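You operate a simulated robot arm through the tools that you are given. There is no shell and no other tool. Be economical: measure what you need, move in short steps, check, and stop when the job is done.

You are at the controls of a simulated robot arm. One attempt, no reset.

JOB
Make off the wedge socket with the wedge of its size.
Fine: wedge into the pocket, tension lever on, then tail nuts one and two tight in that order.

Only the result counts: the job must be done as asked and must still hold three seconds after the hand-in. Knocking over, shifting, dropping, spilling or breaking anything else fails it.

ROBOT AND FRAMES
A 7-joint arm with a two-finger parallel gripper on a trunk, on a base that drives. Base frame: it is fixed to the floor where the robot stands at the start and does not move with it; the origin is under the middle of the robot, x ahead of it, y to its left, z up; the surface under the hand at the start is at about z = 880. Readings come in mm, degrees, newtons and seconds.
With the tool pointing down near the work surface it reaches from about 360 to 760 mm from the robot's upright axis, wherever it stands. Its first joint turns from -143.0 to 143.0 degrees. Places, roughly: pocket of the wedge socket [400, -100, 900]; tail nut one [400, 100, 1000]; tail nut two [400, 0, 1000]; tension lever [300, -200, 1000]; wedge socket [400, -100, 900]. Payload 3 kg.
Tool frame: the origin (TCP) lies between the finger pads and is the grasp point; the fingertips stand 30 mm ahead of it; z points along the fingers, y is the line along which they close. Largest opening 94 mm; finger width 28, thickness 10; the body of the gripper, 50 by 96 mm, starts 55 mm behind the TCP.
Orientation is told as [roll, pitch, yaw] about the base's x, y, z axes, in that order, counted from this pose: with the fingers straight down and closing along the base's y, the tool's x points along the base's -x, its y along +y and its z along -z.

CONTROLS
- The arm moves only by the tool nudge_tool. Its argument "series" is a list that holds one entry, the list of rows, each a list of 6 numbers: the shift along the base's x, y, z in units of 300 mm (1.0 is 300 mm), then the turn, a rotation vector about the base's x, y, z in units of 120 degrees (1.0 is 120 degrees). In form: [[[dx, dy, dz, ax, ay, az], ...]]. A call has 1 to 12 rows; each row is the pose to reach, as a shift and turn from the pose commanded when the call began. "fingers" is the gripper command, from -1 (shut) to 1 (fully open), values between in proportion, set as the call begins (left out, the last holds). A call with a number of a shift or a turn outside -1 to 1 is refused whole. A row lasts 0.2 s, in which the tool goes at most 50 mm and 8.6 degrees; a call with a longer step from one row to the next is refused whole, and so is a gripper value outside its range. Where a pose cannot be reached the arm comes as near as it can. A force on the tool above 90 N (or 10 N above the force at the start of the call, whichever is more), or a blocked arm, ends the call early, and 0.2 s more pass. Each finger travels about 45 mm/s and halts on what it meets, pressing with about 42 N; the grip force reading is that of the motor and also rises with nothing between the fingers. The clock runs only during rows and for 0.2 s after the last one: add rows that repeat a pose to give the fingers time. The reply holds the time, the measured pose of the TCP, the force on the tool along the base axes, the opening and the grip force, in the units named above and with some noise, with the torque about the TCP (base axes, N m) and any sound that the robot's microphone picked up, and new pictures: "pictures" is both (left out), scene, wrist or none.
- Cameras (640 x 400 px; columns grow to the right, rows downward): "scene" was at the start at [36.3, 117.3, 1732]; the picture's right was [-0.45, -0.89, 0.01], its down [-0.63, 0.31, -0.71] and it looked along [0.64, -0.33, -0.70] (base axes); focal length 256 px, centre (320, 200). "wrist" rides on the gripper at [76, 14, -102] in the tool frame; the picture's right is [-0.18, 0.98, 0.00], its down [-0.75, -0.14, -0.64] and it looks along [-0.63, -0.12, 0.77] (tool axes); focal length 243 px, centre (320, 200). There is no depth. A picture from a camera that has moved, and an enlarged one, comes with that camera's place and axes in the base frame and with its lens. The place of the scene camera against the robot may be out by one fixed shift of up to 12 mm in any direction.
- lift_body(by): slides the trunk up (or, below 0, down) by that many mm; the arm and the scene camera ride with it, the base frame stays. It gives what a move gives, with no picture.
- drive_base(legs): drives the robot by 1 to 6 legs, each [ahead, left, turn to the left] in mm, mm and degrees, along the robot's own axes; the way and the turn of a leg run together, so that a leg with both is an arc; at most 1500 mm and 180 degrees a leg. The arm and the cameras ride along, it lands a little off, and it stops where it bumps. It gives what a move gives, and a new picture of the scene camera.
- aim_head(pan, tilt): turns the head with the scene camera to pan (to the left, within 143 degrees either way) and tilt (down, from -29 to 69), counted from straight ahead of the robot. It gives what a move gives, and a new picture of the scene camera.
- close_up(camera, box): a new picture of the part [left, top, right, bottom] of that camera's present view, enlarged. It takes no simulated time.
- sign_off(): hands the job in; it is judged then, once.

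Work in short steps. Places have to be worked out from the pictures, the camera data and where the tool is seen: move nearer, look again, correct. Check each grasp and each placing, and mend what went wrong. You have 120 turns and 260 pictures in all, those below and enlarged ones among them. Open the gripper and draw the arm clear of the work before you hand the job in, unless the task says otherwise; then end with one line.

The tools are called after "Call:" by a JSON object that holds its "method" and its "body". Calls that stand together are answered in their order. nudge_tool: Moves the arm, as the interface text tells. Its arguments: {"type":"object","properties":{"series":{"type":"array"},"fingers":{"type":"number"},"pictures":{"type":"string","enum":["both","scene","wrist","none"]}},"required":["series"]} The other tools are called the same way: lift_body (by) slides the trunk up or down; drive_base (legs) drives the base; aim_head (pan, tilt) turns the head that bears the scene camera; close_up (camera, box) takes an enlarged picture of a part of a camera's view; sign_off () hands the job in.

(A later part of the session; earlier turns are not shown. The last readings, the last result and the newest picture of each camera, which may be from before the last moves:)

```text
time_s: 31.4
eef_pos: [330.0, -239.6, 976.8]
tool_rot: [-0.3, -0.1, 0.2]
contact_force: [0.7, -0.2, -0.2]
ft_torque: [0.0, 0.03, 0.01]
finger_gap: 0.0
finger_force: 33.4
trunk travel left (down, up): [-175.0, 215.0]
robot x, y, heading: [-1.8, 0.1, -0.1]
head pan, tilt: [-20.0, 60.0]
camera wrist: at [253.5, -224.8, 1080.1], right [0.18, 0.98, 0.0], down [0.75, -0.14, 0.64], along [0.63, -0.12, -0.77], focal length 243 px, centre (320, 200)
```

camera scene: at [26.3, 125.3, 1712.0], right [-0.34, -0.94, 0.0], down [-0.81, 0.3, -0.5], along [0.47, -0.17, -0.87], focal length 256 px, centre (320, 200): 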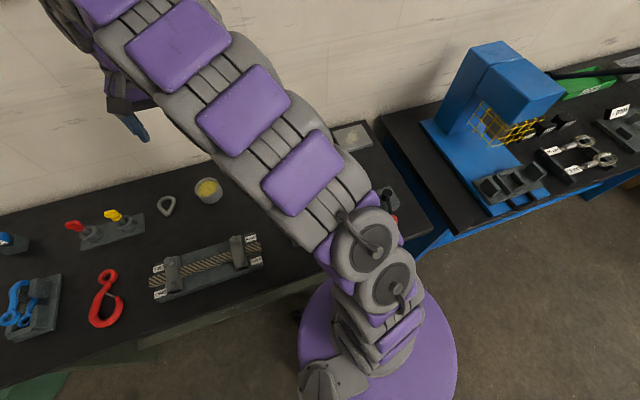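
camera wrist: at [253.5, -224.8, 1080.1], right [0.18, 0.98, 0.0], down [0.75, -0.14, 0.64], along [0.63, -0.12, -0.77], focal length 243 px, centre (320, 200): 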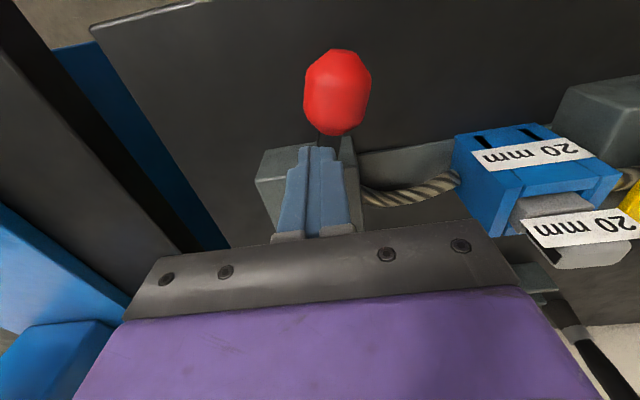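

No force, and the knob hasn't moved: it is still at about (290, -223, 956). The fingers passed just above the rod, which slopes down to the hub. I back off and push on the knob itself from the +y side.

Call:
{"method": "nudge_tool", "body": {"series": [[[0, 0.1, 0, 0, 0, 0], [0, 0.19, 0, 0, 0, 0], [-0.06, 0.19, 0, 0, 0, 0], [-0.1, 0.19, -0.04, 0, 0, 0], [-0.1, 0.16, -0.04, 0, 0, 0], [-0.1, 0.13, -0.04, 0, 0, 0], [-0.105, 0.11, -0.04, 0, 0, 0], [-0.11, 0.09, -0.04, 0, 0, 0], [-0.12, 0.07, -0.04, 0, 0, 0]]], "pictures": "wrist"}}

```text
time_s: 33.5
eef_pos: [295.4, -200.5, 965.3]
tool_rot: [0.1, 0.2, 0.6]
contact_force: [35.5, 108.4, 43.4]
ft_torque: [0.22, 0.08, -0.18]
finger_gap: 0.1
finger_force: 32.6
trunk travel left (down, up): [-175.0, 215.0]
robot x, y, heading: [2.3, 7.9, 0.2]
head pan, tilt: [-20.0, 60.0]
stopped in row 9: the force on the tool passed its limit at 95 N (the readings are from after the stop); the commanded pose is now the measured one
camera wrist: at [220.5, -186.9, 1070.2], right [0.17, 0.98, 0.0], down [0.76, -0.14, 0.64], along [0.63, -0.11, -0.77], focal length 243 px, centre (320, 200)
```

wrist: 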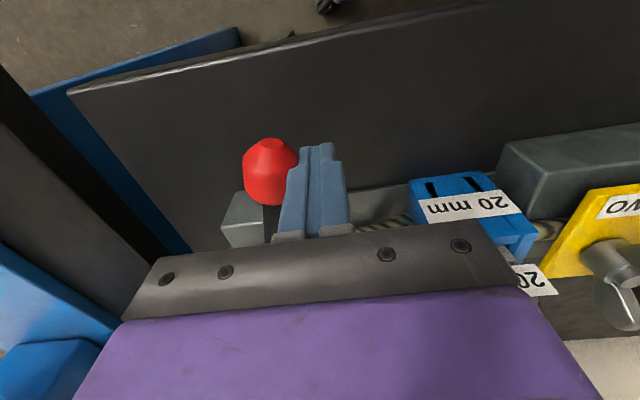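

The knob doesn't yield to 108 N, so it is against its stop on that side. The lever must swing toward +y. I rise, cross over the knob, and come down on its -y side.

Call:
{"method": "nudge_tool", "body": {"series": [[[0.01, 0.04, 0, 0, 0, 0], [0.01, 0.05, 0.12, 0, 0, 0], [0.01, 0.05, 0.22, 0, 0, 0], [0.02, -0.1, 0.22, 0, 0, 0], [0.02, -0.22, 0.22, 0, 0, 0], [0.02, -0.24, 0.12, 0, 0, 0], [0.02, -0.24, 0.01, 0, 0, 0], [0.02, -0.24, 0.01, 0, 0, 0]]], "pictures": "wrist"}}

```text
time_s: 34.0
eef_pos: [293.8, -201.0, 968.3]
tool_rot: [3.3, 1.2, 1.7]
contact_force: [-19.5, 101.6, -13.7]
ft_torque: [1.24, 0.49, -0.21]
finger_gap: 0.0
finger_force: 32.9
trunk travel left (down, up): [-175.0, 215.0]
robot x, y, heading: [17.9, 11.6, 1.8]
head pan, tilt: [-20.0, 60.0]
stopped in row 2: the force on the tool passed its limit at 156 N (the readings are from after the stop); the commanded pose is now the measured one
camera wrist: at [219.2, -194.1, 1073.9], right [0.16, 0.99, 0.05], down [0.77, -0.15, 0.62], along [0.62, -0.06, -0.79], focal length 243 px, centre (320, 200)
```

wrist: 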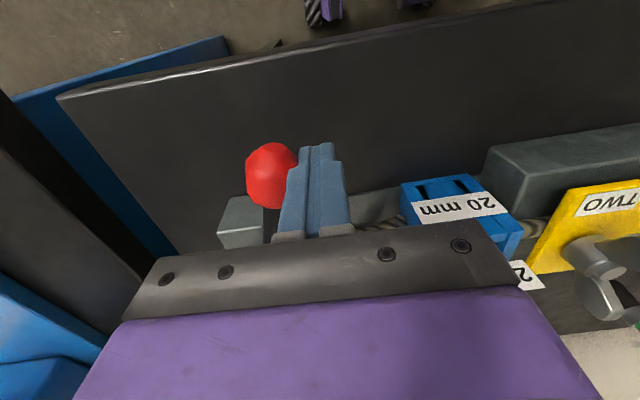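

The load spiked and even shifted the base a little. I just back away toward +y and +x in one gentle step and read the state.

Call:
{"method": "nudge_tool", "body": {"series": [[[0.02, 0.05, 0, 0, 0, 0], [0.03, 0.1, 0, 0, 0, 0], [0.03, 0.1, 0, 0, 0, 0]]], "pictures": "wrist"}}

```text
time_s: 34.2
eef_pos: [300.4, -199.7, 967.7]
tool_rot: [5.1, 1.7, 3.5]
contact_force: [-86.2, 78.1, 100.4]
ft_torque: [-0.73, 1.37, -1.68]
finger_gap: 0.0
finger_force: 32.6
trunk travel left (down, up): [-175.0, 215.0]
robot x, y, heading: [38.2, 16.8, 3.9]
head pan, tilt: [-20.0, 60.0]
stopped in row 1: the force on the tool passed its limit at 123 N (the readings are from after the stop); the commanded pose is now the measured one
camera wrist: at [226.2, -197.7, 1074.4], right [0.13, 0.99, 0.08], down [0.78, -0.15, 0.6], along [0.61, -0.01, -0.79], focal length 243 px, centre (320, 200)
```

wrist: 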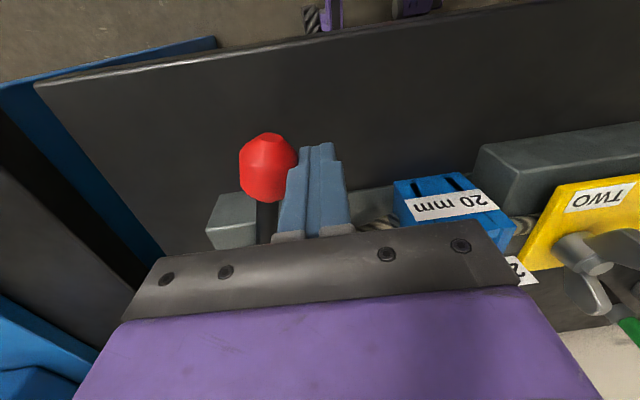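

The base reading has drifted +38 mm while the tool stays loaded against the knob. I lift the trunk to raise the tool straight off it.

Call:
{"method": "lift_body", "body": {"by": 40}}

```text
time_s: 34.5
eef_pos: [338.4, -214.7, 961.6]
tool_rot: [5.4, 3.0, 5.1]
contact_force: [-1.6, -5.9, 4.1]
ft_torque: [0.38, -0.1, -0.06]
finger_gap: 0.0
finger_force: 32.8
trunk travel left (down, up): [-176.0, 214.0]
robot x, y, heading: [64.9, 25.6, 7.4]
head pan, tilt: [-20.0, 60.0]
stopped: the force on the tool passed its limit at 168 N (the readings are from after the stop); the commanded pose is now the measured one
```

The tool is nearly free now, but the base has drifted further. I raise the tool straight up and check whether the base is still moving.

Call:
{"method": "nudge_tool", "body": {"series": [[[0, 0.02, 0.04, 0, 0, 0], [0, 0.03, 0.1, 0, 0, 0], [0.05, 0.05, 0.2, 0, 0, 0], [0.1, 0.08, 0.3, 0, 0, 0]]], "pictures": "both"}}

```text
time_s: 34.7
eef_pos: [331.8, -284.3, 916.0]
tool_rot: [11.0, 9.4, -0.4]
contact_force: [-41.5, 16.5, 36.5]
ft_torque: [0.13, -0.42, 0.62]
finger_gap: 0.1
finger_force: 32.5
trunk travel left (down, up): [-176.0, 214.0]
robot x, y, heading: [85.7, 36.1, 9.3]
head pan, tilt: [-20.0, 60.0]
stopped in row 1: the force on the tool passed its limit at 274 N (the readings are from after the stop); the commanded pose is now the measured one
camera scene: at [53.6, 283.2, 1704.4], right [-0.18, -0.98, 0.07], down [-0.84, 0.12, -0.53], along [0.51, -0.15, -0.85], focal length 256 px, centre (320, 200)
camera wrist: at [273.3, -288.3, 1030.9], right [0.22, 0.96, 0.15], down [0.84, -0.27, 0.47], along [0.5, 0.03, -0.87], focal length 243 px, centre (320, 200)
```

scene: 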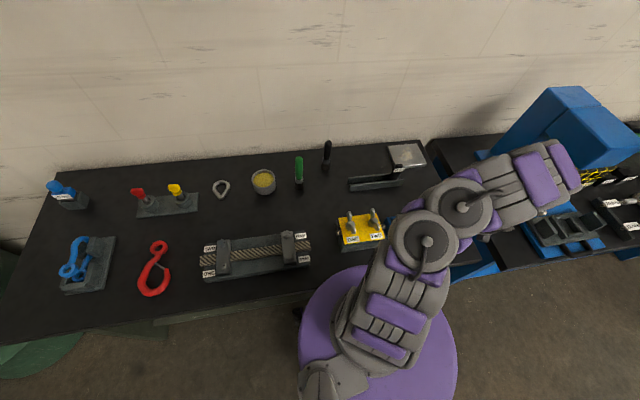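
wrist: 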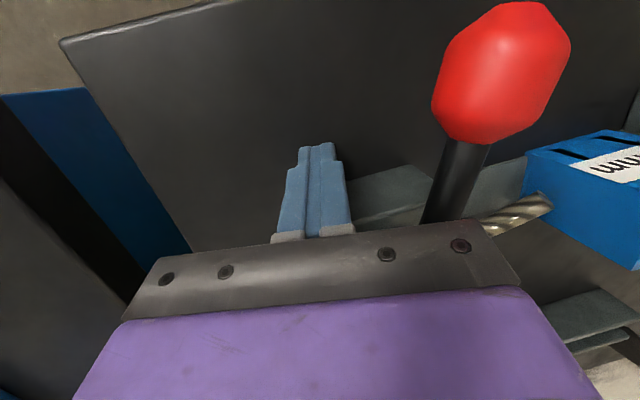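

The tool has slipped past to the -y side of the lever and sits low, and the base is still drifting. I hold still for a moment, commanding only a tiny rise, to see whether things settle.

Call:
{"method": "nudge_tool", "body": {"series": [[[0, 0, 0.01, 0, 0, 0], [0, 0, 0.01, 0, 0, 0]]], "pictures": "both"}}

```text
time_s: 35.0
eef_pos: [332.6, -307.9, 912.0]
tool_rot: [25.9, 14.5, 1.7]
contact_force: [35.8, 109.7, 286.8]
ft_torque: [4.83, -2.59, 0.54]
finger_gap: 0.0
finger_force: 33.1
trunk travel left (down, up): [-176.0, 214.0]
robot x, y, heading: [82.2, 37.1, 10.0]
head pan, tilt: [-20.0, 60.0]
stopped in row 1: the force on the tool passed its limit at 263 N (the readings are from after the stop); the commanded pose is now the measured one
camera scene: at [55.8, 206.2, 1713.3], right [-0.18, -0.98, 0.02], down [-0.84, 0.14, -0.52], along [0.51, -0.11, -0.85], focal length 256 px, centre (320, 200)
camera wrist: at [284.5, -339.7, 1026.9], right [0.26, 0.89, 0.37], down [0.87, -0.38, 0.31], along [0.42, 0.24, -0.88], focal length 243 px, centre (320, 200)
```

scene: 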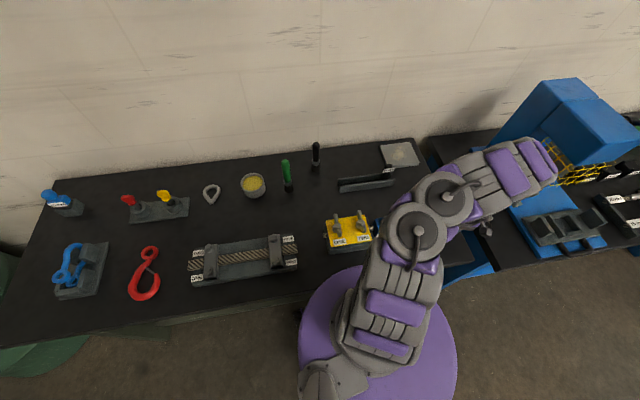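
wrist: 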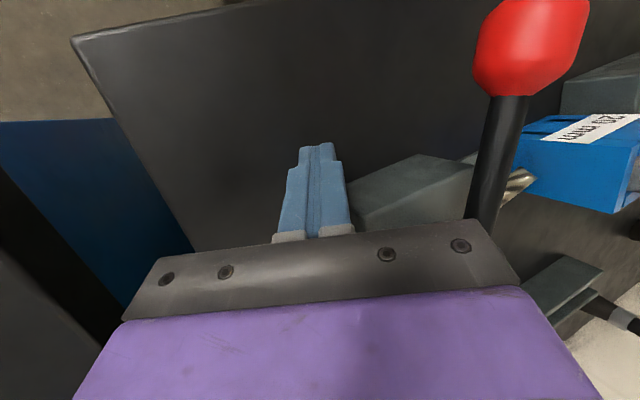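

The scene camera's axes show the whole robot rocked and is now settling back, pressing the fingertips on the table. I raise the tool to take the load off.

Call:
{"method": "nudge_tool", "body": {"series": [[[0, 0, 0.05, 0, 0, 0], [0, 0, 0.1, 0, 0, 0], [0, 0, 0.15, 0, 0, 0], [0, 0, 0.15, 0, 0, 0]]], "pictures": "wrist"}}

```text
time_s: 35.3
eef_pos: [335.0, -309.2, 913.3]
tool_rot: [20.3, 11.4, 4.4]
contact_force: [11.0, 64.1, 143.0]
ft_torque: [4.53, -1.78, 0.07]
finger_gap: 0.0
finger_force: 32.6
trunk travel left (down, up): [-176.0, 214.0]
robot x, y, heading: [77.2, 43.7, 8.9]
head pan, tilt: [-20.0, 60.0]
stopped in row 1: the arm was blocked; the commanded pose is now the measured one
camera wrist: at [283.1, -335.2, 1027.6], right [0.18, 0.94, 0.3], down [0.87, -0.29, 0.39], along [0.45, 0.19, -0.87], focal length 243 px, centre (320, 200)
```

wrist: 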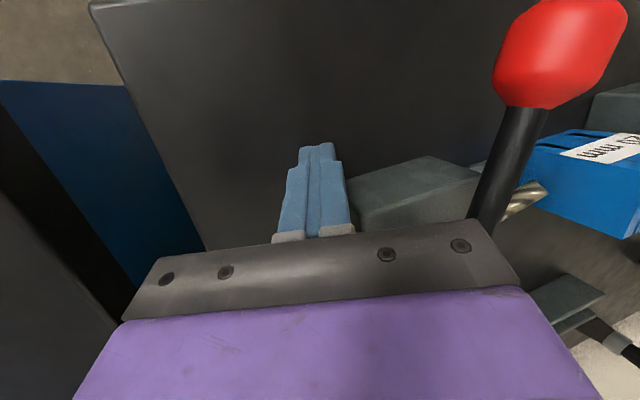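

The force is dropping. I repeat the rise.

Call:
{"method": "nudge_tool", "body": {"series": [[[0, 0, 0.03, 0, 0, 0], [0, 0, 0.08, 0, 0, 0], [0, 0, 0.13, 0, 0, 0], [0, 0, 0.2, 0, 0, 0]]], "pictures": "wrist"}}

```text
time_s: 35.6
eef_pos: [352.0, -318.9, 912.0]
tool_rot: [24.6, 20.6, 13.2]
contact_force: [15.6, 93.9, 291.2]
ft_torque: [4.61, -0.43, -0.36]
finger_gap: 0.0
finger_force: 32.4
trunk travel left (down, up): [-176.0, 214.0]
robot x, y, heading: [85.4, 42.2, 10.7]
head pan, tilt: [-20.0, 60.0]
stopped in row 1: the arm was blocked; the commanded pose is now the measured one
camera wrist: at [322.7, -354.3, 1032.3], right [0.1, 0.94, 0.32], down [0.96, -0.18, 0.23], along [0.27, 0.28, -0.92], focal length 243 px, centre (320, 200)
```

wrist: 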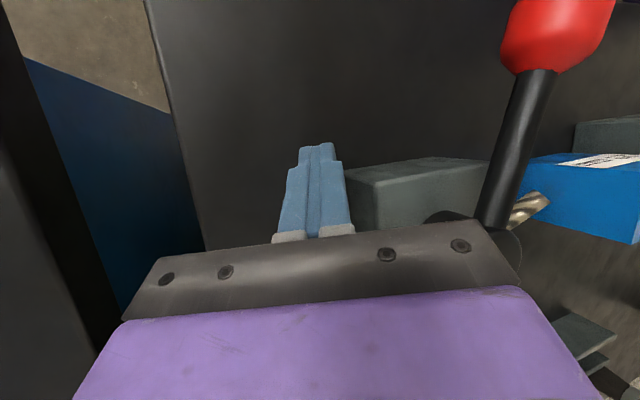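

The tool is still pressing on the table. I check the body's tilt with the head camera.

Call:
{"method": "aim_head", "body": {"pan": -40, "tilt": 60}}

```text
time_s: 36.5
eef_pos: [349.6, -314.7, 912.6]
tool_rot: [22.3, 23.2, 13.8]
contact_force: [113.3, -76.6, 309.4]
ft_torque: [-1.68, -3.43, -0.18]
finger_gap: 0.1
finger_force: 32.7
trunk travel left (down, up): [-176.0, 214.0]
robot x, y, heading: [83.4, 49.7, 10.4]
head pan, tilt: [-40.0, 60.0]
camera scene: at [45.4, 354.0, 1709.0], right [-0.49, -0.87, 0.1], down [-0.75, 0.36, -0.56], along [0.45, -0.35, -0.82], focal length 256 px, centre (320, 200)
```

scene: 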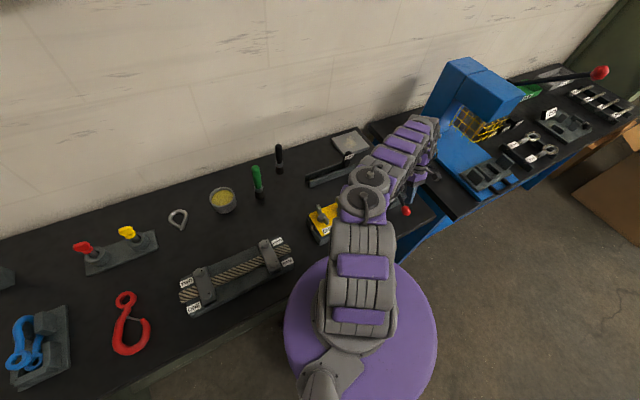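

The robot is leaning, propped on its fingertips against the table with 309 N. Raising the trunk lifts the arm and lets it stand upright again.

Call:
{"method": "lift_body", "body": {"by": 60}}

```text
time_s: 36.8
eef_pos: [399.7, -332.7, 916.8]
tool_rot: [21.0, 8.6, 25.8]
contact_force: [7.6, 2.6, 8.5]
ft_torque: [-0.45, 0.36, 0.2]
finger_gap: 0.1
finger_force: 33.4
trunk travel left (down, up): [-180.0, 210.0]
robot x, y, heading: [59.1, 53.4, 7.6]
head pan, tilt: [-40.0, 60.0]
stopped: the arm was blocked; the commanded pose is now the measured one
```

Contact is nearly gone, so I raise the tool now.

Call:
{"method": "nudge_tool", "body": {"series": [[[0, 0, 0.12, 0, 0, 0], [0, 0, 0.25, 0, 0, 0], [0, 0, 0.4, 0, 0, 0], [0, 0, 0.5, 0, 0, 0]]], "pictures": "both"}}

```text
time_s: 37.0
eef_pos: [425.4, -477.2, 954.1]
tool_rot: [10.2, 9.7, 28.3]
contact_force: [-1.4, -10.1, 0.1]
ft_torque: [0.82, -0.12, -0.19]
finger_gap: 0.0
finger_force: 33.3
trunk travel left (down, up): [-180.0, 210.0]
robot x, y, heading: [23.6, 50.5, 4.7]
head pan, tilt: [-40.0, 60.0]
stopped in row 1: the force on the tool passed its limit at 441 N (the readings are from after the stop); the commanded pose is now the measured one
camera scene: at [24.1, 187.2, 1709.8], right [-0.57, -0.82, 0.02], down [-0.71, 0.49, -0.51], along [0.41, -0.3, -0.86], focal length 256 px, centre (320, 200)
camera wrist: at [376.8, -506.7, 1068.6], right [-0.27, 0.95, 0.14], down [0.86, 0.18, 0.47], along [0.42, 0.25, -0.87], focal length 243 px, centre (320, 200)
```

scene: 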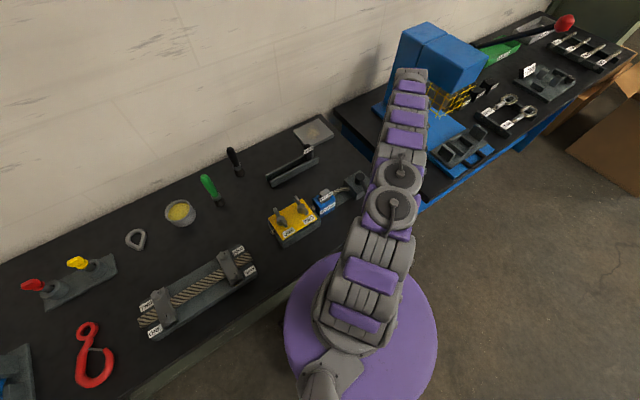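
wrist: 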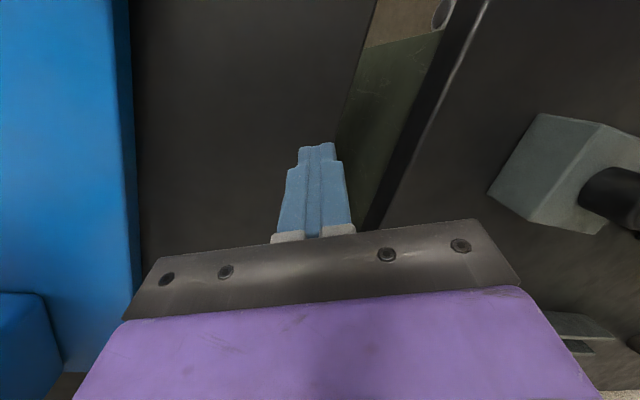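

The robot is nearly upright and the tool is now over the gap to the neighbouring bench. I raise it gently again.

Call:
{"method": "nudge_tool", "body": {"series": [[[0, 0, 0.03, 0, 0, 0], [0, 0, 0.1, 0, 0, 0], [0, 0, 0.2, 0, 0, 0], [0, 0, 0.3, 0, 0, 0], [0, 0, 0.4, 0, 0, 0]]], "pictures": "both"}}

```text
time_s: 37.3
eef_pos: [409.1, -486.0, 914.4]
tool_rot: [18.4, 10.5, 29.8]
contact_force: [-22.8, -22.6, 5.0]
ft_torque: [1.46, -1.83, -0.88]
finger_gap: 0.0
finger_force: 33.1
out of reach, approached as far as the arm can: row 1
trunk travel left (down, up): [-180.0, 210.0]
robot x, y, heading: [40.3, 42.3, 5.6]
head pan, tilt: [-40.0, 60.0]
stopped in row 1: the force on the tool passed its limit at 389 N (the readings are from after the stop); the commanded pose is now the measured one
camera scene: at [11.3, 139.7, 1720.2], right [-0.57, -0.82, -0.01], down [-0.7, 0.49, -0.51], along [0.43, -0.28, -0.86], focal length 256 px, centre (320, 200)
camera wrist: at [368.4, -529.9, 1028.2], right [-0.26, 0.93, 0.27], down [0.9, 0.13, 0.42], along [0.35, 0.35, -0.87], focal length 243 px, centre (320, 200)
```

scene: 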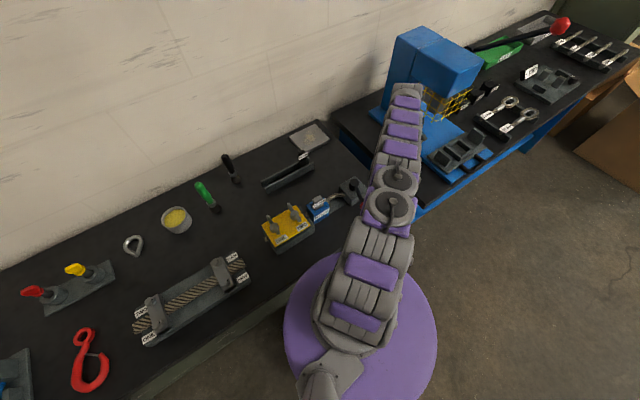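
wrist: 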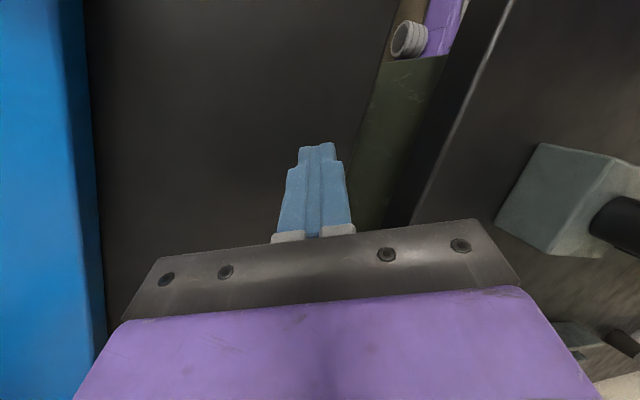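

The body is upright again. I retry the rise.

Call:
{"method": "nudge_tool", "body": {"series": [[[0, 0, 0.05, 0, 0, 0], [0, 0, 0.15, 0, 0, 0], [0, 0, 0.28, 0, 0, 0], [0, 0, 0.4, 0, 0, 0], [0, 0, 0.4, 0, 0, 0]]], "pictures": "both"}}

```text
time_s: 38.5
eef_pos: [440.6, -476.2, 1024.1]
tool_rot: [19.0, 10.0, 31.9]
contact_force: [0.1, 0.3, -2.1]
ft_torque: [0.01, -0.06, -0.05]
finger_gap: 0.0
finger_force: 32.2
trunk travel left (down, up): [-180.0, 210.0]
robot x, y, heading: [39.9, 40.5, 6.2]
head pan, tilt: [-40.0, 60.0]
camera scene: at [43.4, 146.1, 1716.6], right [-0.56, -0.83, 0.0], down [-0.72, 0.48, -0.5], along [0.41, -0.28, -0.87], focal length 256 px, centre (320, 200)
camera wrist: at [402.0, -522.6, 1136.9], right [-0.29, 0.91, 0.28], down [0.89, 0.15, 0.42], along [0.34, 0.38, -0.86], focal length 243 px, centre (320, 200)
```

scene: 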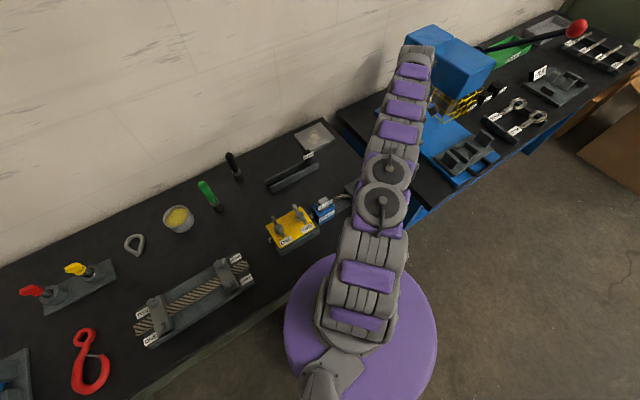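
wrist: 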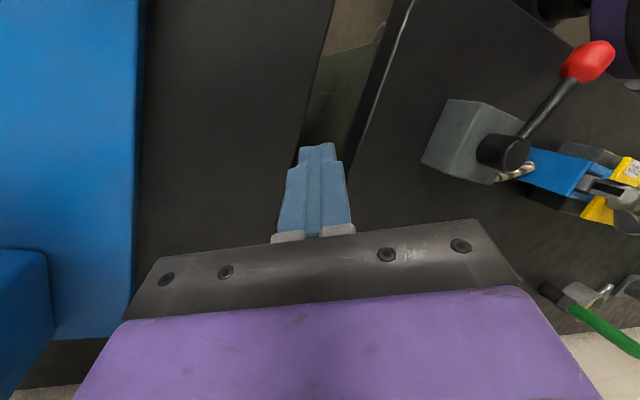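

The robot is upright and free, and the wedge is still in its pocket. I raise the tool, straighten its orientation and move off the neighbouring bench.

Call:
{"method": "nudge_tool", "body": {"series": [[[0, 0.02, 0.12, -0.022, -0.021, -0.042], [0, 0.05, 0.24, -0.044, -0.041, -0.083], [0, 0.12, 0.36, -0.066, -0.062, -0.125], [0, 0.22, 0.45, -0.087, -0.083, -0.166], [0, 0.34, 0.5, -0.109, -0.103, -0.208], [0, 0.45, 0.5, -0.131, -0.124, -0.249], [0, 0.5, 0.5, -0.131, -0.124, -0.249]]], "pictures": "wrist"}}

```text
time_s: 40.1
eef_pos: [440.4, -316.1, 1179.0]
tool_rot: [-0.6, 0.0, -0.2]
contact_force: [0.4, -0.1, 0.0]
ft_torque: [0.03, 0.01, 0.02]
finger_gap: 0.0
finger_force: 32.7
trunk travel left (down, up): [-180.0, 210.0]
robot x, y, heading: [40.8, 39.5, 6.3]
head pan, tilt: [-40.0, 60.0]
camera wrist: at [363.9, -299.8, 1282.1], right [0.19, 0.98, -0.01], down [0.75, -0.14, 0.64], along [0.63, -0.13, -0.77], focal length 243 px, centre (320, 200)
```

wrist: 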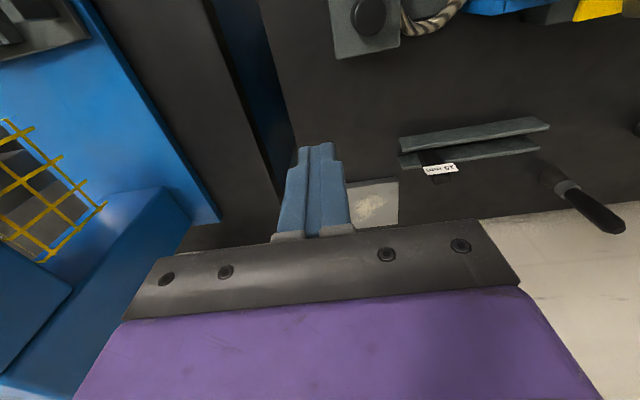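

Everything is clear. To reach the lever and nuts more comfortably I drive the base back, to about (-130, -30) with heading 0.

Call:
{"method": "drive_base", "body": {"legs": [[-178, -51, -6.3]]}}

```text
time_s: 41.7
eef_pos: [219.8, -398.7, 1185.7]
tool_rot: [-1.1, -0.1, -6.2]
contact_force: [0.9, -0.8, 0.9]
ft_torque: [0.04, 0.04, 0.01]
finger_gap: 0.1
finger_force: 32.8
trunk travel left (down, up): [-180.0, 210.0]
robot x, y, heading: [-136.1, -14.6, 0.2]
head pan, tilt: [-40.0, 60.0]
camera scene: at [-124.5, 114.0, 1715.1], right [-0.64, -0.77, 0.01], down [-0.66, 0.55, -0.51], along [0.38, -0.34, -0.86], focal length 256 px, centre (320, 200)
```

scene: 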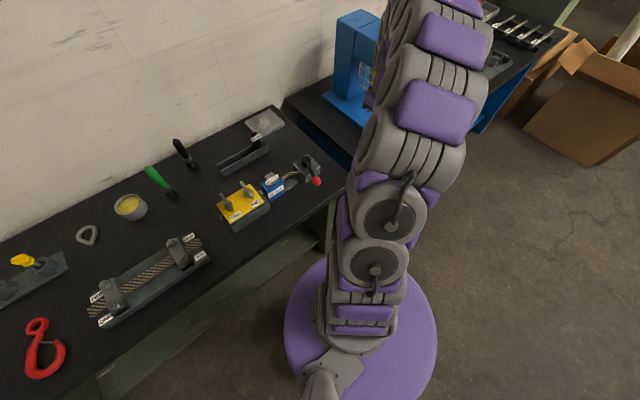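

The head camera can now see the lever and the socket, so I enlarge them.

Call:
{"method": "close_up", "body": {"camera": "scene", "box": [210, 130, 338, 230]}}

Call:
{"method": "nudge_tool", "body": {"series": [[[0.1, 0.03, 0, 0, 0, 0.05], [0.2, 0.06, 0, 0, 0, 0.05], [0.3, 0.1, 0, 0, 0, 0.05], [0.4, 0.15, 0, 0, 0, 0.05], [0.4, 0.15, 0, 0, 0, 0.05]]], "pictures": "wrist"}}

```text
4.00 times, centred on (274, 180) of scene
camera zoom: at [-124.5, 114.0, 1715.1], right [-0.64, -0.77, 0.01], down [-0.66, 0.55, -0.51], along [0.38, -0.34, -0.86], focal length 1023 px, centre (504, 280)
```

zoom: 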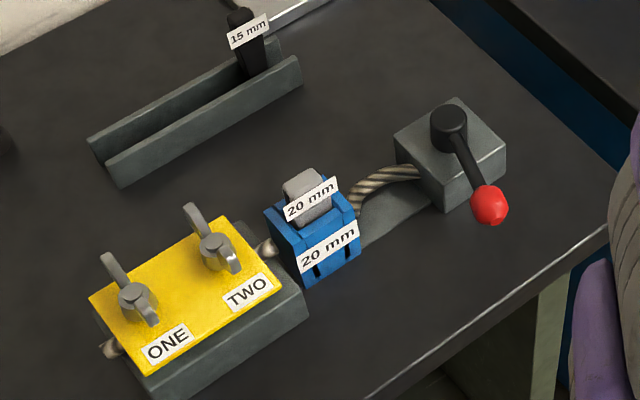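

```text
time_s: 42.9
eef_pos: [340.2, -390.1, 1173.5]
tool_rot: [0.3, -0.1, -0.3]
contact_force: [-0.2, 1.2, -1.4]
ft_torque: [-0.04, -0.03, -0.01]
finger_gap: 0.0
finger_force: 32.7
trunk travel left (down, up): [-180.0, 210.0]
robot x, y, heading: [-140.6, -17.5, 0.1]
head pan, tilt: [-40.0, 60.0]
camera wrist: at [263.6, -375.1, 1277.7], right [0.19, 0.98, 0.01], down [0.75, -0.15, 0.64], along [0.63, -0.12, -0.77], focal length 243 px, centre (320, 200)
```

wrist: 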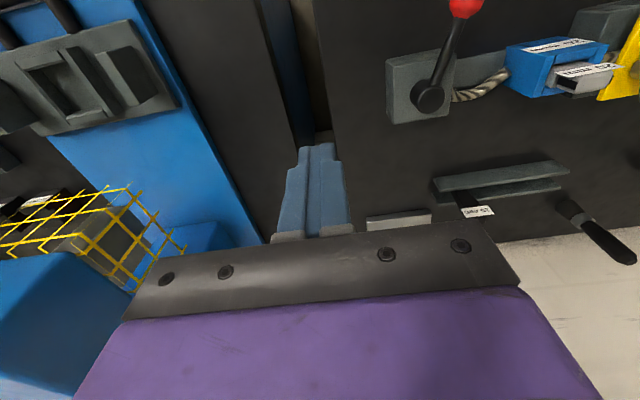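

The lever still points toward -x. I bring the fingers down on the -y side of the knob, ready to swing it toward +y.

Call:
{"method": "nudge_tool", "body": {"series": [[[-0.08, 0.12, 0, 0, 0, 0], [-0.15, 0.25, 0, 0, 0, 0], [-0.15, 0.38, -0.05, 0, 0, 0], [-0.15, 0.38, -0.2, 0, 0, 0], [-0.15, 0.38, -0.35, 0, 0, 0], [-0.15, 0.38, -0.5, 0, 0, 0], [-0.15, 0.38, -0.62, 0, 0, 0], [-0.15, 0.38, -0.685, 0, 0, 0], [-0.15, 0.38, -0.685, 0, 0, 0]]], "pictures": "wrist"}}

```text
time_s: 44.9
eef_pos: [294.7, -253.3, 974.5]
tool_rot: [-0.6, 0.0, -0.2]
contact_force: [0.1, 0.2, 0.4]
ft_torque: [0.0, 0.0, 0.01]
finger_gap: 0.1
finger_force: 33.5
trunk travel left (down, up): [-180.0, 210.0]
robot x, y, heading: [-141.9, -11.6, 0.2]
head pan, tilt: [-40.0, 60.0]
camera wrist: at [219.4, -237.4, 1077.0], right [0.19, 0.98, -0.01], down [0.75, -0.14, 0.64], along [0.63, -0.13, -0.77], focal length 243 px, centre (320, 200)
```

wrist: 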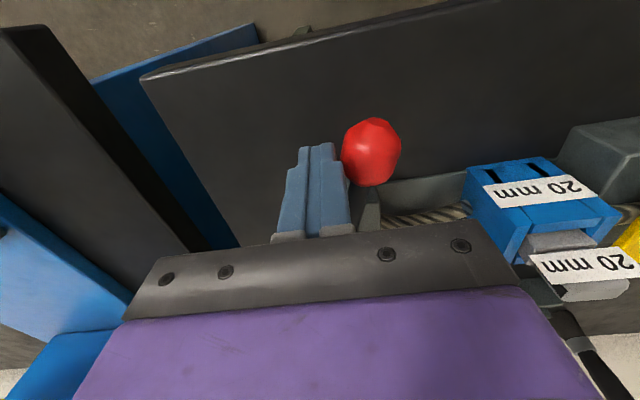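

The fingers are right beside the knob. I push toward +y in small steps and watch the force.

Call:
{"method": "nudge_tool", "body": {"series": [[[0, 0.012, 0, 0, 0, 0], [0, 0.024, 0, 0, 0, 0], [0, 0.036, 0, 0, 0, 0], [0, 0.048, 0, 0, 0, 0], [0, 0.06, 0, 0, 0, 0]]], "pictures": "wrist"}}

```text
time_s: 46.1
eef_pos: [294.9, -244.0, 972.1]
tool_rot: [-0.1, 0.1, -0.2]
contact_force: [-0.8, 0.4, -0.5]
ft_torque: [0.0, -0.01, 0.01]
finger_gap: 0.4
finger_force: 32.5
trunk travel left (down, up): [-180.0, 210.0]
robot x, y, heading: [-135.6, -12.1, -0.2]
head pan, tilt: [-40.0, 60.0]
camera wrist: at [219.0, -228.3, 1075.5], right [0.19, 0.98, 0.0], down [0.75, -0.14, 0.64], along [0.63, -0.12, -0.77], focal length 243 px, centre (320, 200)
```

wrist: 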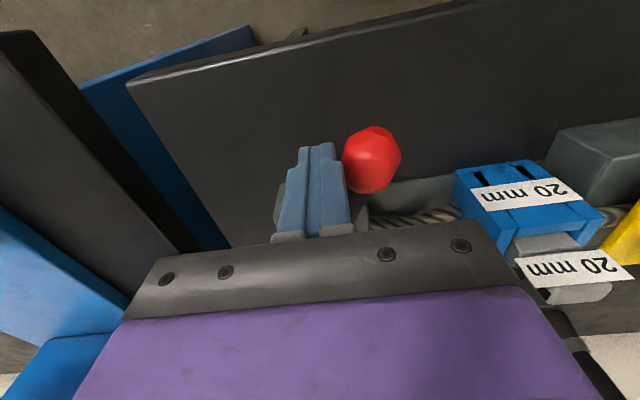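

The knob moves with the fingers with no resistance, so this is the right direction. I follow the arc around the hub in small steps.

Call:
{"method": "nudge_tool", "body": {"series": [[[-0.004, 0.02, 0, 0, 0, 0], [-0.006, 0.04, 0, 0, 0, 0], [-0.01, 0.06, 0, 0, 0, 0], [-0.01, 0.08, 0, 0, 0, 0], [-0.008, 0.1, 0, 0, 0, 0], [-0.006, 0.12, 0, 0, 0, 0], [0.01, 0.145, 0, 0, 0, 0], [0.03, 0.175, 0, 0, 0, 0]]], "pictures": "wrist"}}

```text
time_s: 47.9
eef_pos: [303.9, -190.2, 972.5]
tool_rot: [-0.2, 0.1, -0.2]
contact_force: [0.2, 0.2, 0.0]
ft_torque: [-0.02, -0.01, -0.01]
finger_gap: 0.0
finger_force: 33.1
trunk travel left (down, up): [-180.0, 210.0]
robot x, y, heading: [-139.1, -10.7, -0.3]
head pan, tilt: [-40.0, 60.0]
camera wrist: at [228.7, -174.0, 1075.6], right [0.19, 0.98, 0.0], down [0.75, -0.14, 0.64], along [0.63, -0.12, -0.77], focal length 243 px, centre (320, 200)
```

wrist: 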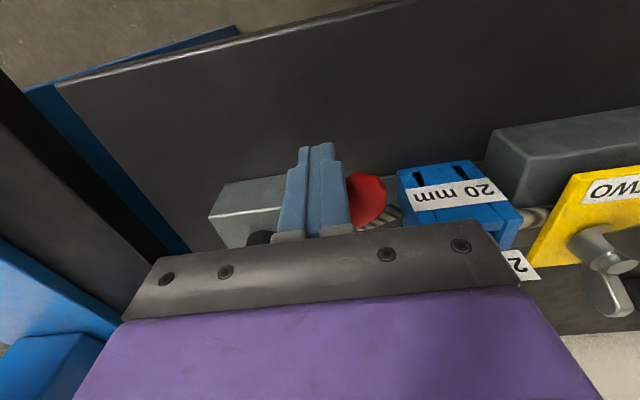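

It moves freely and the lever is now about 50° round. I continue along the arc.

Call:
{"method": "nudge_tool", "body": {"series": [[[0.018, 0.02, 0, 0, 0, 0], [0.037, 0.04, 0, 0, 0, 0], [0.058, 0.057, 0, 0, 0, 0], [0.08, 0.073, 0, 0, 0, 0], [0.103, 0.087, 0, 0, 0, 0], [0.127, 0.1, 0, 0, 0, 0], [0.15, 0.11, 0, 0, 0, 0]]], "pictures": "wrist"}}

Call:
{"method": "close_up", "body": {"camera": "scene", "box": [210, 130, 338, 230]}}

```text
time_s: 49.5
eef_pos: [337.3, -163.3, 973.6]
tool_rot: [0.1, 0.5, -0.4]
contact_force: [-65.5, -34.4, -6.3]
ft_torque: [0.05, 1.52, -0.22]
finger_gap: 0.1
finger_force: 33.1
trunk travel left (down, up): [-180.0, 210.0]
robot x, y, heading: [-143.0, -16.7, -0.2]
head pan, tilt: [-40.0, 60.0]
camera wrist: at [262.9, -147.9, 1076.9], right [0.19, 0.98, 0.0], down [0.76, -0.15, 0.64], along [0.62, -0.12, -0.77], focal length 243 px, centre (320, 200)
```

wrist: 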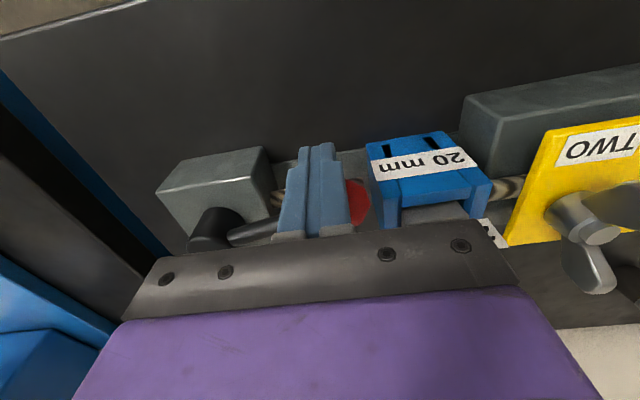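

```text
4.00 times, centred on (274, 180) of scene
camera zoom: at [-135.1, 66.8, 1718.0], right [-0.64, -0.76, -0.01], down [-0.66, 0.56, -0.5], along [0.39, -0.31, -0.87], focal length 1023 px, centre (504, 280)
```

zoom: 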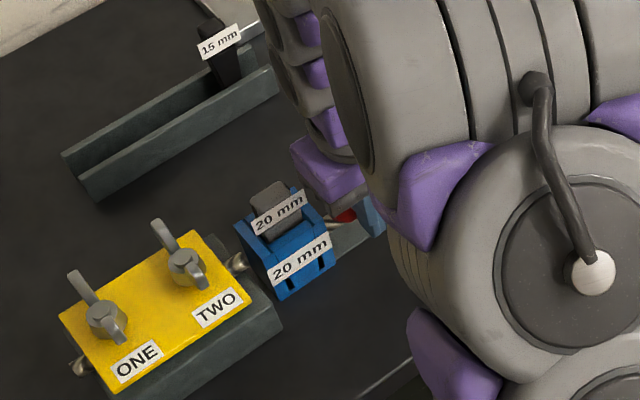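

74 N of resistance: the lever has reached a stop near 78°. I back off at once and lift away to look at it.

Call:
{"method": "nudge_tool", "body": {"series": [[[-0.05, -0.04, 0, 0, 0, 0], [-0.1, -0.07, 0, 0, 0, 0], [-0.12, -0.08, 0.1, 0, 0, 0], [-0.12, -0.08, 0.22, 0, 0, 0], [-0.12, -0.08, 0.35, 0, 0, 0], [-0.05, -0.08, 0.45, 0, 0, 0], [0, -0.05, 0.5, 0, 0, 0]]], "pictures": "wrist"}}

Call:
{"method": "close_up", "body": {"camera": "wrist", "box": [200, 0, 520, 200]}}

```text
time_s: 51.1
eef_pos: [349.2, -174.7, 1123.0]
tool_rot: [0.0, 0.0, -0.2]
contact_force: [0.4, -0.3, -1.1]
ft_torque: [-0.01, -0.01, -0.01]
finger_gap: 0.0
finger_force: 33.0
trunk travel left (down, up): [-180.0, 210.0]
robot x, y, heading: [-133.7, -13.7, -0.0]
head pan, tilt: [-40.0, 60.0]
camera wrist: at [274.2, -158.8, 1226.1], right [0.19, 0.98, 0.0], down [0.75, -0.14, 0.64], along [0.63, -0.12, -0.77], focal length 243 px, centre (320, 200)
```

wrist: 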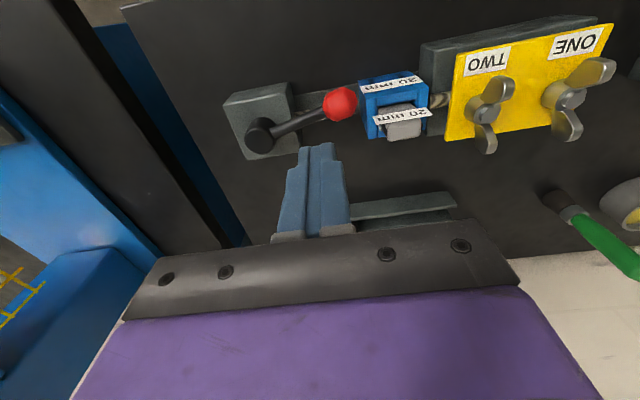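

```text
2.00 times, centred on (360, 100) of wrist
camera zoom: at [274.2, -158.8, 1226.1], right [0.19, 0.98, 0.0], down [0.75, -0.14, 0.64], along [0.63, -0.12, -0.77], focal length 485 px, centre (240, 400)
```

zoom: 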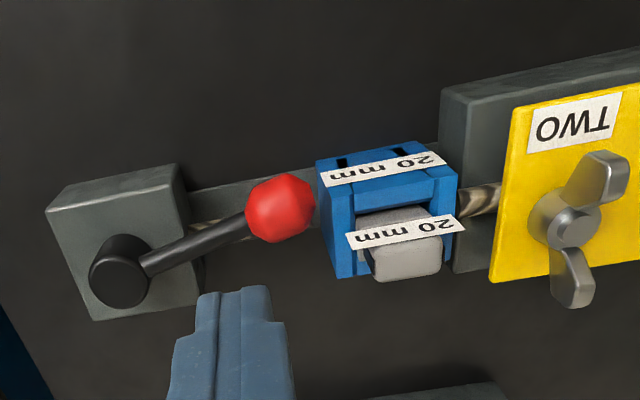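

The lever now sits at its other stop, about 60° from where it started, with the knob clear of the socket. The wedge is still in place. Next comes nut ONE: I move above it and look.

Call:
{"method": "nudge_tool", "body": {"series": [[[0.02, 0.13, 0.03, 0, 0, 0], [0.04, 0.26, 0.05, 0, 0, 0], [0.06, 0.39, 0.05, 0, 0, 0], [0.09, 0.52, 0.05, 0, 0, 0], [0.12, 0.65, 0.05, 0, 0, 0], [0.143, 0.77, 0.05, 0, 0, 0], [0.143, 0.77, 0.05, 0, 0, 0]]], "fingers": 0.3, "pictures": "wrist"}}

Call:
{"method": "close_up", "body": {"camera": "wrist", "box": [200, 40, 440, 190]}}

```text
time_s: 52.7
eef_pos: [391.2, 63.2, 1137.4]
tool_rot: [-0.4, 0.0, -0.1]
contact_force: [-0.2, 0.9, 0.2]
ft_torque: [-0.01, 0.0, 0.02]
finger_gap: 61.4
finger_force: 0.0
trunk travel left (down, up): [-180.0, 210.0]
robot x, y, heading: [-136.9, -13.5, -0.0]
head pan, tilt: [-40.0, 60.0]
camera wrist: at [315.9, 77.8, 1241.9], right [0.19, 0.98, -0.01], down [0.75, -0.14, 0.64], along [0.63, -0.13, -0.77], focal length 243 px, centre (320, 200)
```

wrist: 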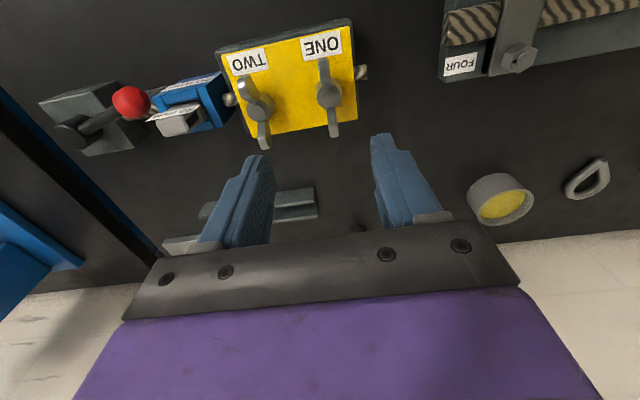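

```text
2.67 times, centred on (320, 115) of wrist
camera zoom: at [315.9, 77.8, 1241.9], right [0.19, 0.98, -0.01], down [0.75, -0.14, 0.64], along [0.63, -0.13, -0.77], focal length 647 px, centre (320, 427)
```

zoom: 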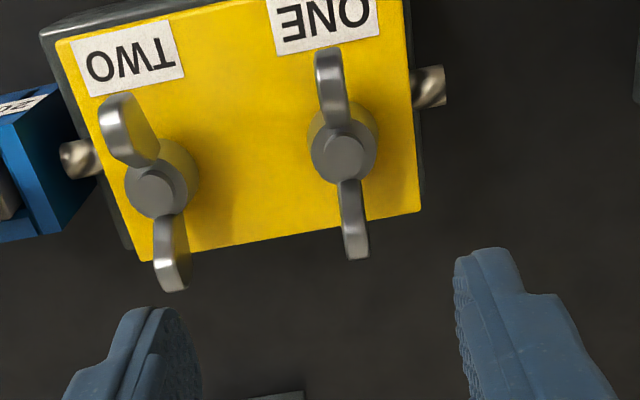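

Nut ONE's hub is at about (398, 69) with its wings lying along x. I need its height more exactly, so I go 60 mm lower over it and look again.

Call:
{"method": "nudge_tool", "body": {"series": [[[0.01, 0.01, -0.1, 0, 0, 0], [0.02, 0.02, -0.2, 0, 0, 0], [0.02, 0.02, -0.2, 0, 0, 0]]], "pictures": "wrist"}}

Call:
{"method": "close_up", "body": {"camera": "wrist", "box": [200, 40, 440, 190]}}

```text
time_s: 53.5
eef_pos: [398.1, 68.6, 1078.6]
tool_rot: [-0.4, 0.0, -0.1]
contact_force: [-0.1, 0.2, -0.2]
ft_torque: [0.02, 0.01, 0.0]
finger_gap: 61.5
finger_force: 0.0
trunk travel left (down, up): [-180.0, 210.0]
robot x, y, heading: [-135.7, -12.8, -0.3]
head pan, tilt: [-40.0, 60.0]
camera wrist: at [321.5, 84.0, 1181.6], right [0.19, 0.98, -0.01], down [0.75, -0.14, 0.64], along [0.63, -0.13, -0.77], focal length 243 px, centre (320, 200)
```

wrist: 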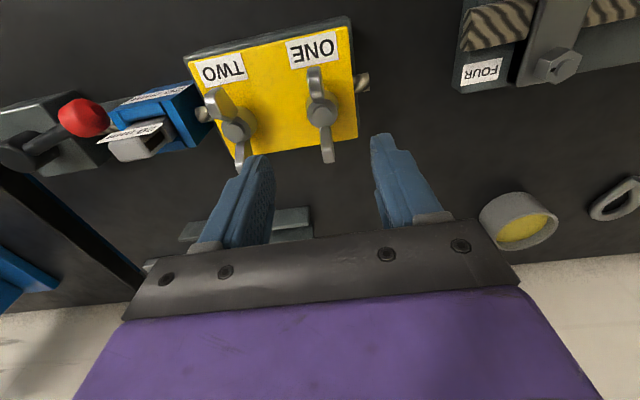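

```text
2.67 times, centred on (320, 115) of wrist
camera zoom: at [321.5, 84.0, 1181.6], right [0.19, 0.98, -0.01], down [0.75, -0.14, 0.64], along [0.63, -0.13, -0.77], focal length 647 px, centre (320, 427)
```

zoom: 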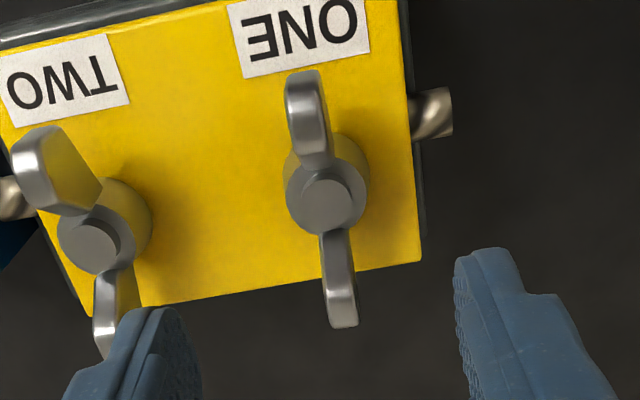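

Height estimates for the hub top range from 960 to 1000, so I go down carefully with the fingers straddling the hub, checking as I go.

Call:
{"method": "nudge_tool", "body": {"series": [[[-0.002, 0.004, -0.08, 0, 0, 0], [-0.002, 0.004, -0.16, 0, 0, 0], [-0.002, 0.004, -0.2, 0, 0, 0], [-0.002, 0.004, -0.2, 0, 0, 0]]], "pictures": "wrist"}}

Call:
{"method": "close_up", "body": {"camera": "wrist", "box": [200, 60, 440, 210]}}

```text
time_s: 54.5
eef_pos: [396.2, 69.7, 1017.3]
tool_rot: [-0.3, 0.0, -0.2]
contact_force: [-0.2, 0.0, -0.4]
ft_torque: [-0.02, -0.03, 0.02]
finger_gap: 61.0
finger_force: 0.0
trunk travel left (down, up): [-180.0, 210.0]
robot x, y, heading: [-134.1, -13.3, -0.1]
head pan, tilt: [-40.0, 60.0]
camera wrist: at [321.3, 84.5, 1121.2], right [0.19, 0.98, -0.01], down [0.75, -0.14, 0.64], along [0.63, -0.13, -0.77], focal length 243 px, centre (320, 200)
```

wrist: 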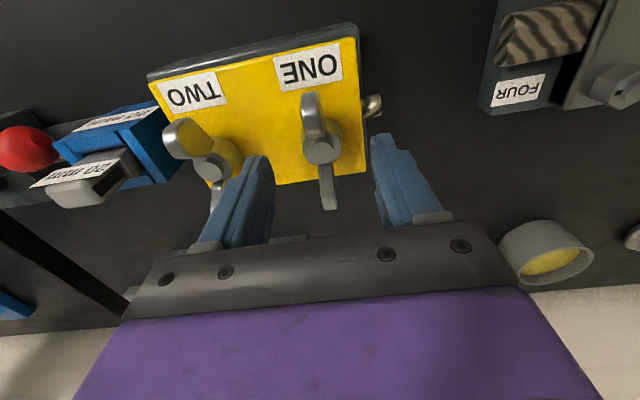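

```text
2.67 times, centred on (320, 135) of wrist
camera zoom: at [321.3, 84.5, 1121.2], right [0.19, 0.98, -0.01], down [0.75, -0.14, 0.64], along [0.63, -0.13, -0.77], focal length 647 px, centre (320, 373)
```

zoom: 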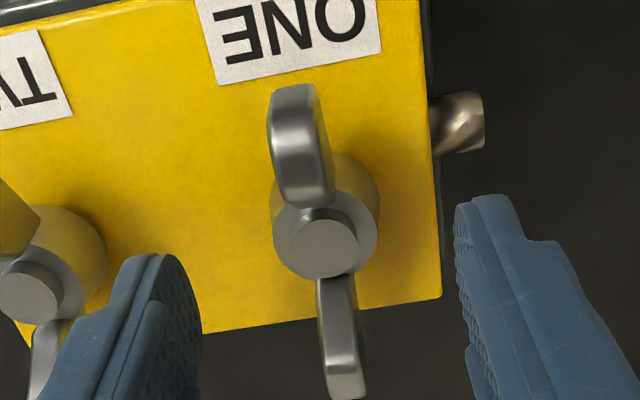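

Re-triangulated, the hub top is at about (401, 69, 970). I go down to TCP z = 980, stepping finely at the end.

Call:
{"method": "nudge_tool", "body": {"series": [[[0.014, -0.002, -0.04, 0, 0, 0], [0.014, -0.002, -0.07, 0, 0, 0], [0.014, -0.002, -0.09, 0, 0, 0], [0.014, -0.002, -0.105, 0, 0, 0], [0.014, -0.002, -0.12, 0, 0, 0]]], "pictures": "wrist"}}

Call:
{"method": "close_up", "body": {"camera": "wrist", "box": [200, 90, 440, 240]}}

```text
time_s: 55.7
eef_pos: [402.2, 66.4, 984.3]
tool_rot: [-0.3, -0.2, -0.2]
contact_force: [-0.8, 0.3, 24.6]
ft_torque: [0.78, 0.4, 0.02]
finger_gap: 61.6
finger_force: 0.0
trunk travel left (down, up): [-180.0, 210.0]
robot x, y, heading: [-136.5, -13.4, -0.1]
head pan, tilt: [-40.0, 60.0]
camera wrist: at [325.4, 83.1, 1087.0], right [0.19, 0.98, 0.0], down [0.75, -0.14, 0.65], along [0.63, -0.12, -0.76], focal length 243 px, centre (320, 200)
```

wrist: 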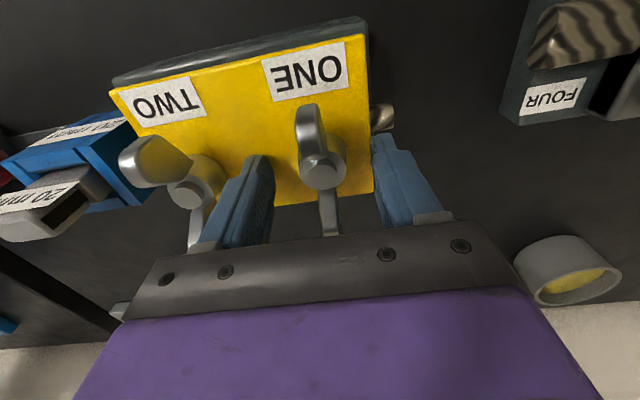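

```text
2.67 times, centred on (320, 165) of wrist
camera zoom: at [325.4, 83.1, 1087.0], right [0.19, 0.98, 0.0], down [0.75, -0.14, 0.65], along [0.63, -0.12, -0.76], focal length 647 px, centre (320, 293)
```

zoom: 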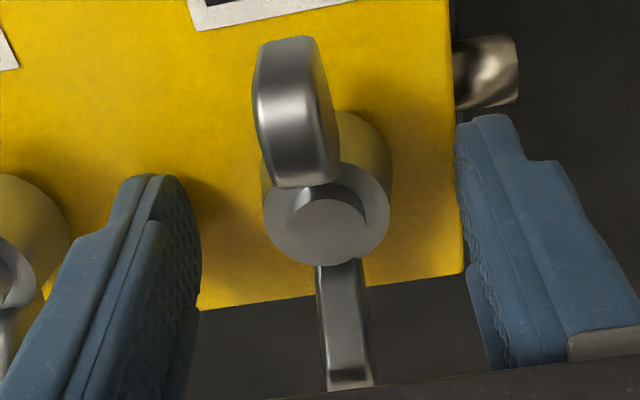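

25 N of contact: the fingertips rest on the yellow block at z of about 954. I rise 4 mm and close on the nut.

Call:
{"method": "nudge_tool", "body": {"series": [[[0, 0.007, 0.022, 0, 0, 0], [0, 0.007, 0.022, 0, 0, 0], [0, 0.007, 0.022, 0, 0, 0], [0, 0.007, 0.022, 0, 0, 0], [0, 0.007, 0.022, 0, 0, 0]]], "fingers": -1, "pictures": "wrist"}}

Call:
{"method": "close_up", "body": {"camera": "wrist", "box": [200, 90, 440, 240]}}

```text
time_s: 56.9
eef_pos: [401.1, 69.5, 989.1]
tool_rot: [-0.3, 0.1, -0.2]
contact_force: [-2.3, 2.6, -2.3]
ft_torque: [0.06, 0.12, 0.03]
finger_gap: 28.7
finger_force: 45.2
trunk travel left (down, up): [-180.0, 210.0]
robot x, y, heading: [-136.9, -11.2, -0.2]
head pan, tilt: [-40.0, 60.0]
camera wrist: at [326.0, 85.6, 1091.9], right [0.19, 0.98, -0.01], down [0.75, -0.14, 0.64], along [0.63, -0.13, -0.77], focal length 243 px, centre (320, 200)
```

wrist: 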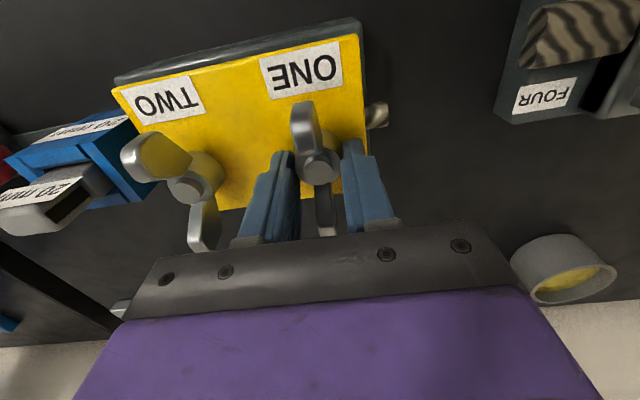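

```text
2.67 times, centred on (320, 165) of wrist
camera zoom: at [326.0, 85.6, 1091.9], right [0.19, 0.98, -0.01], down [0.75, -0.14, 0.64], along [0.63, -0.13, -0.77], focal length 647 px, centre (320, 293)
```

zoom: 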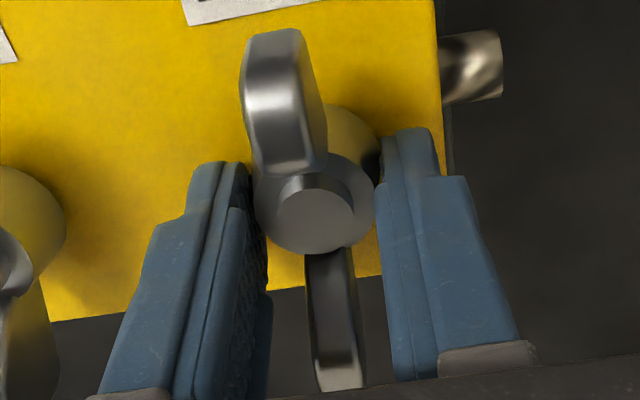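

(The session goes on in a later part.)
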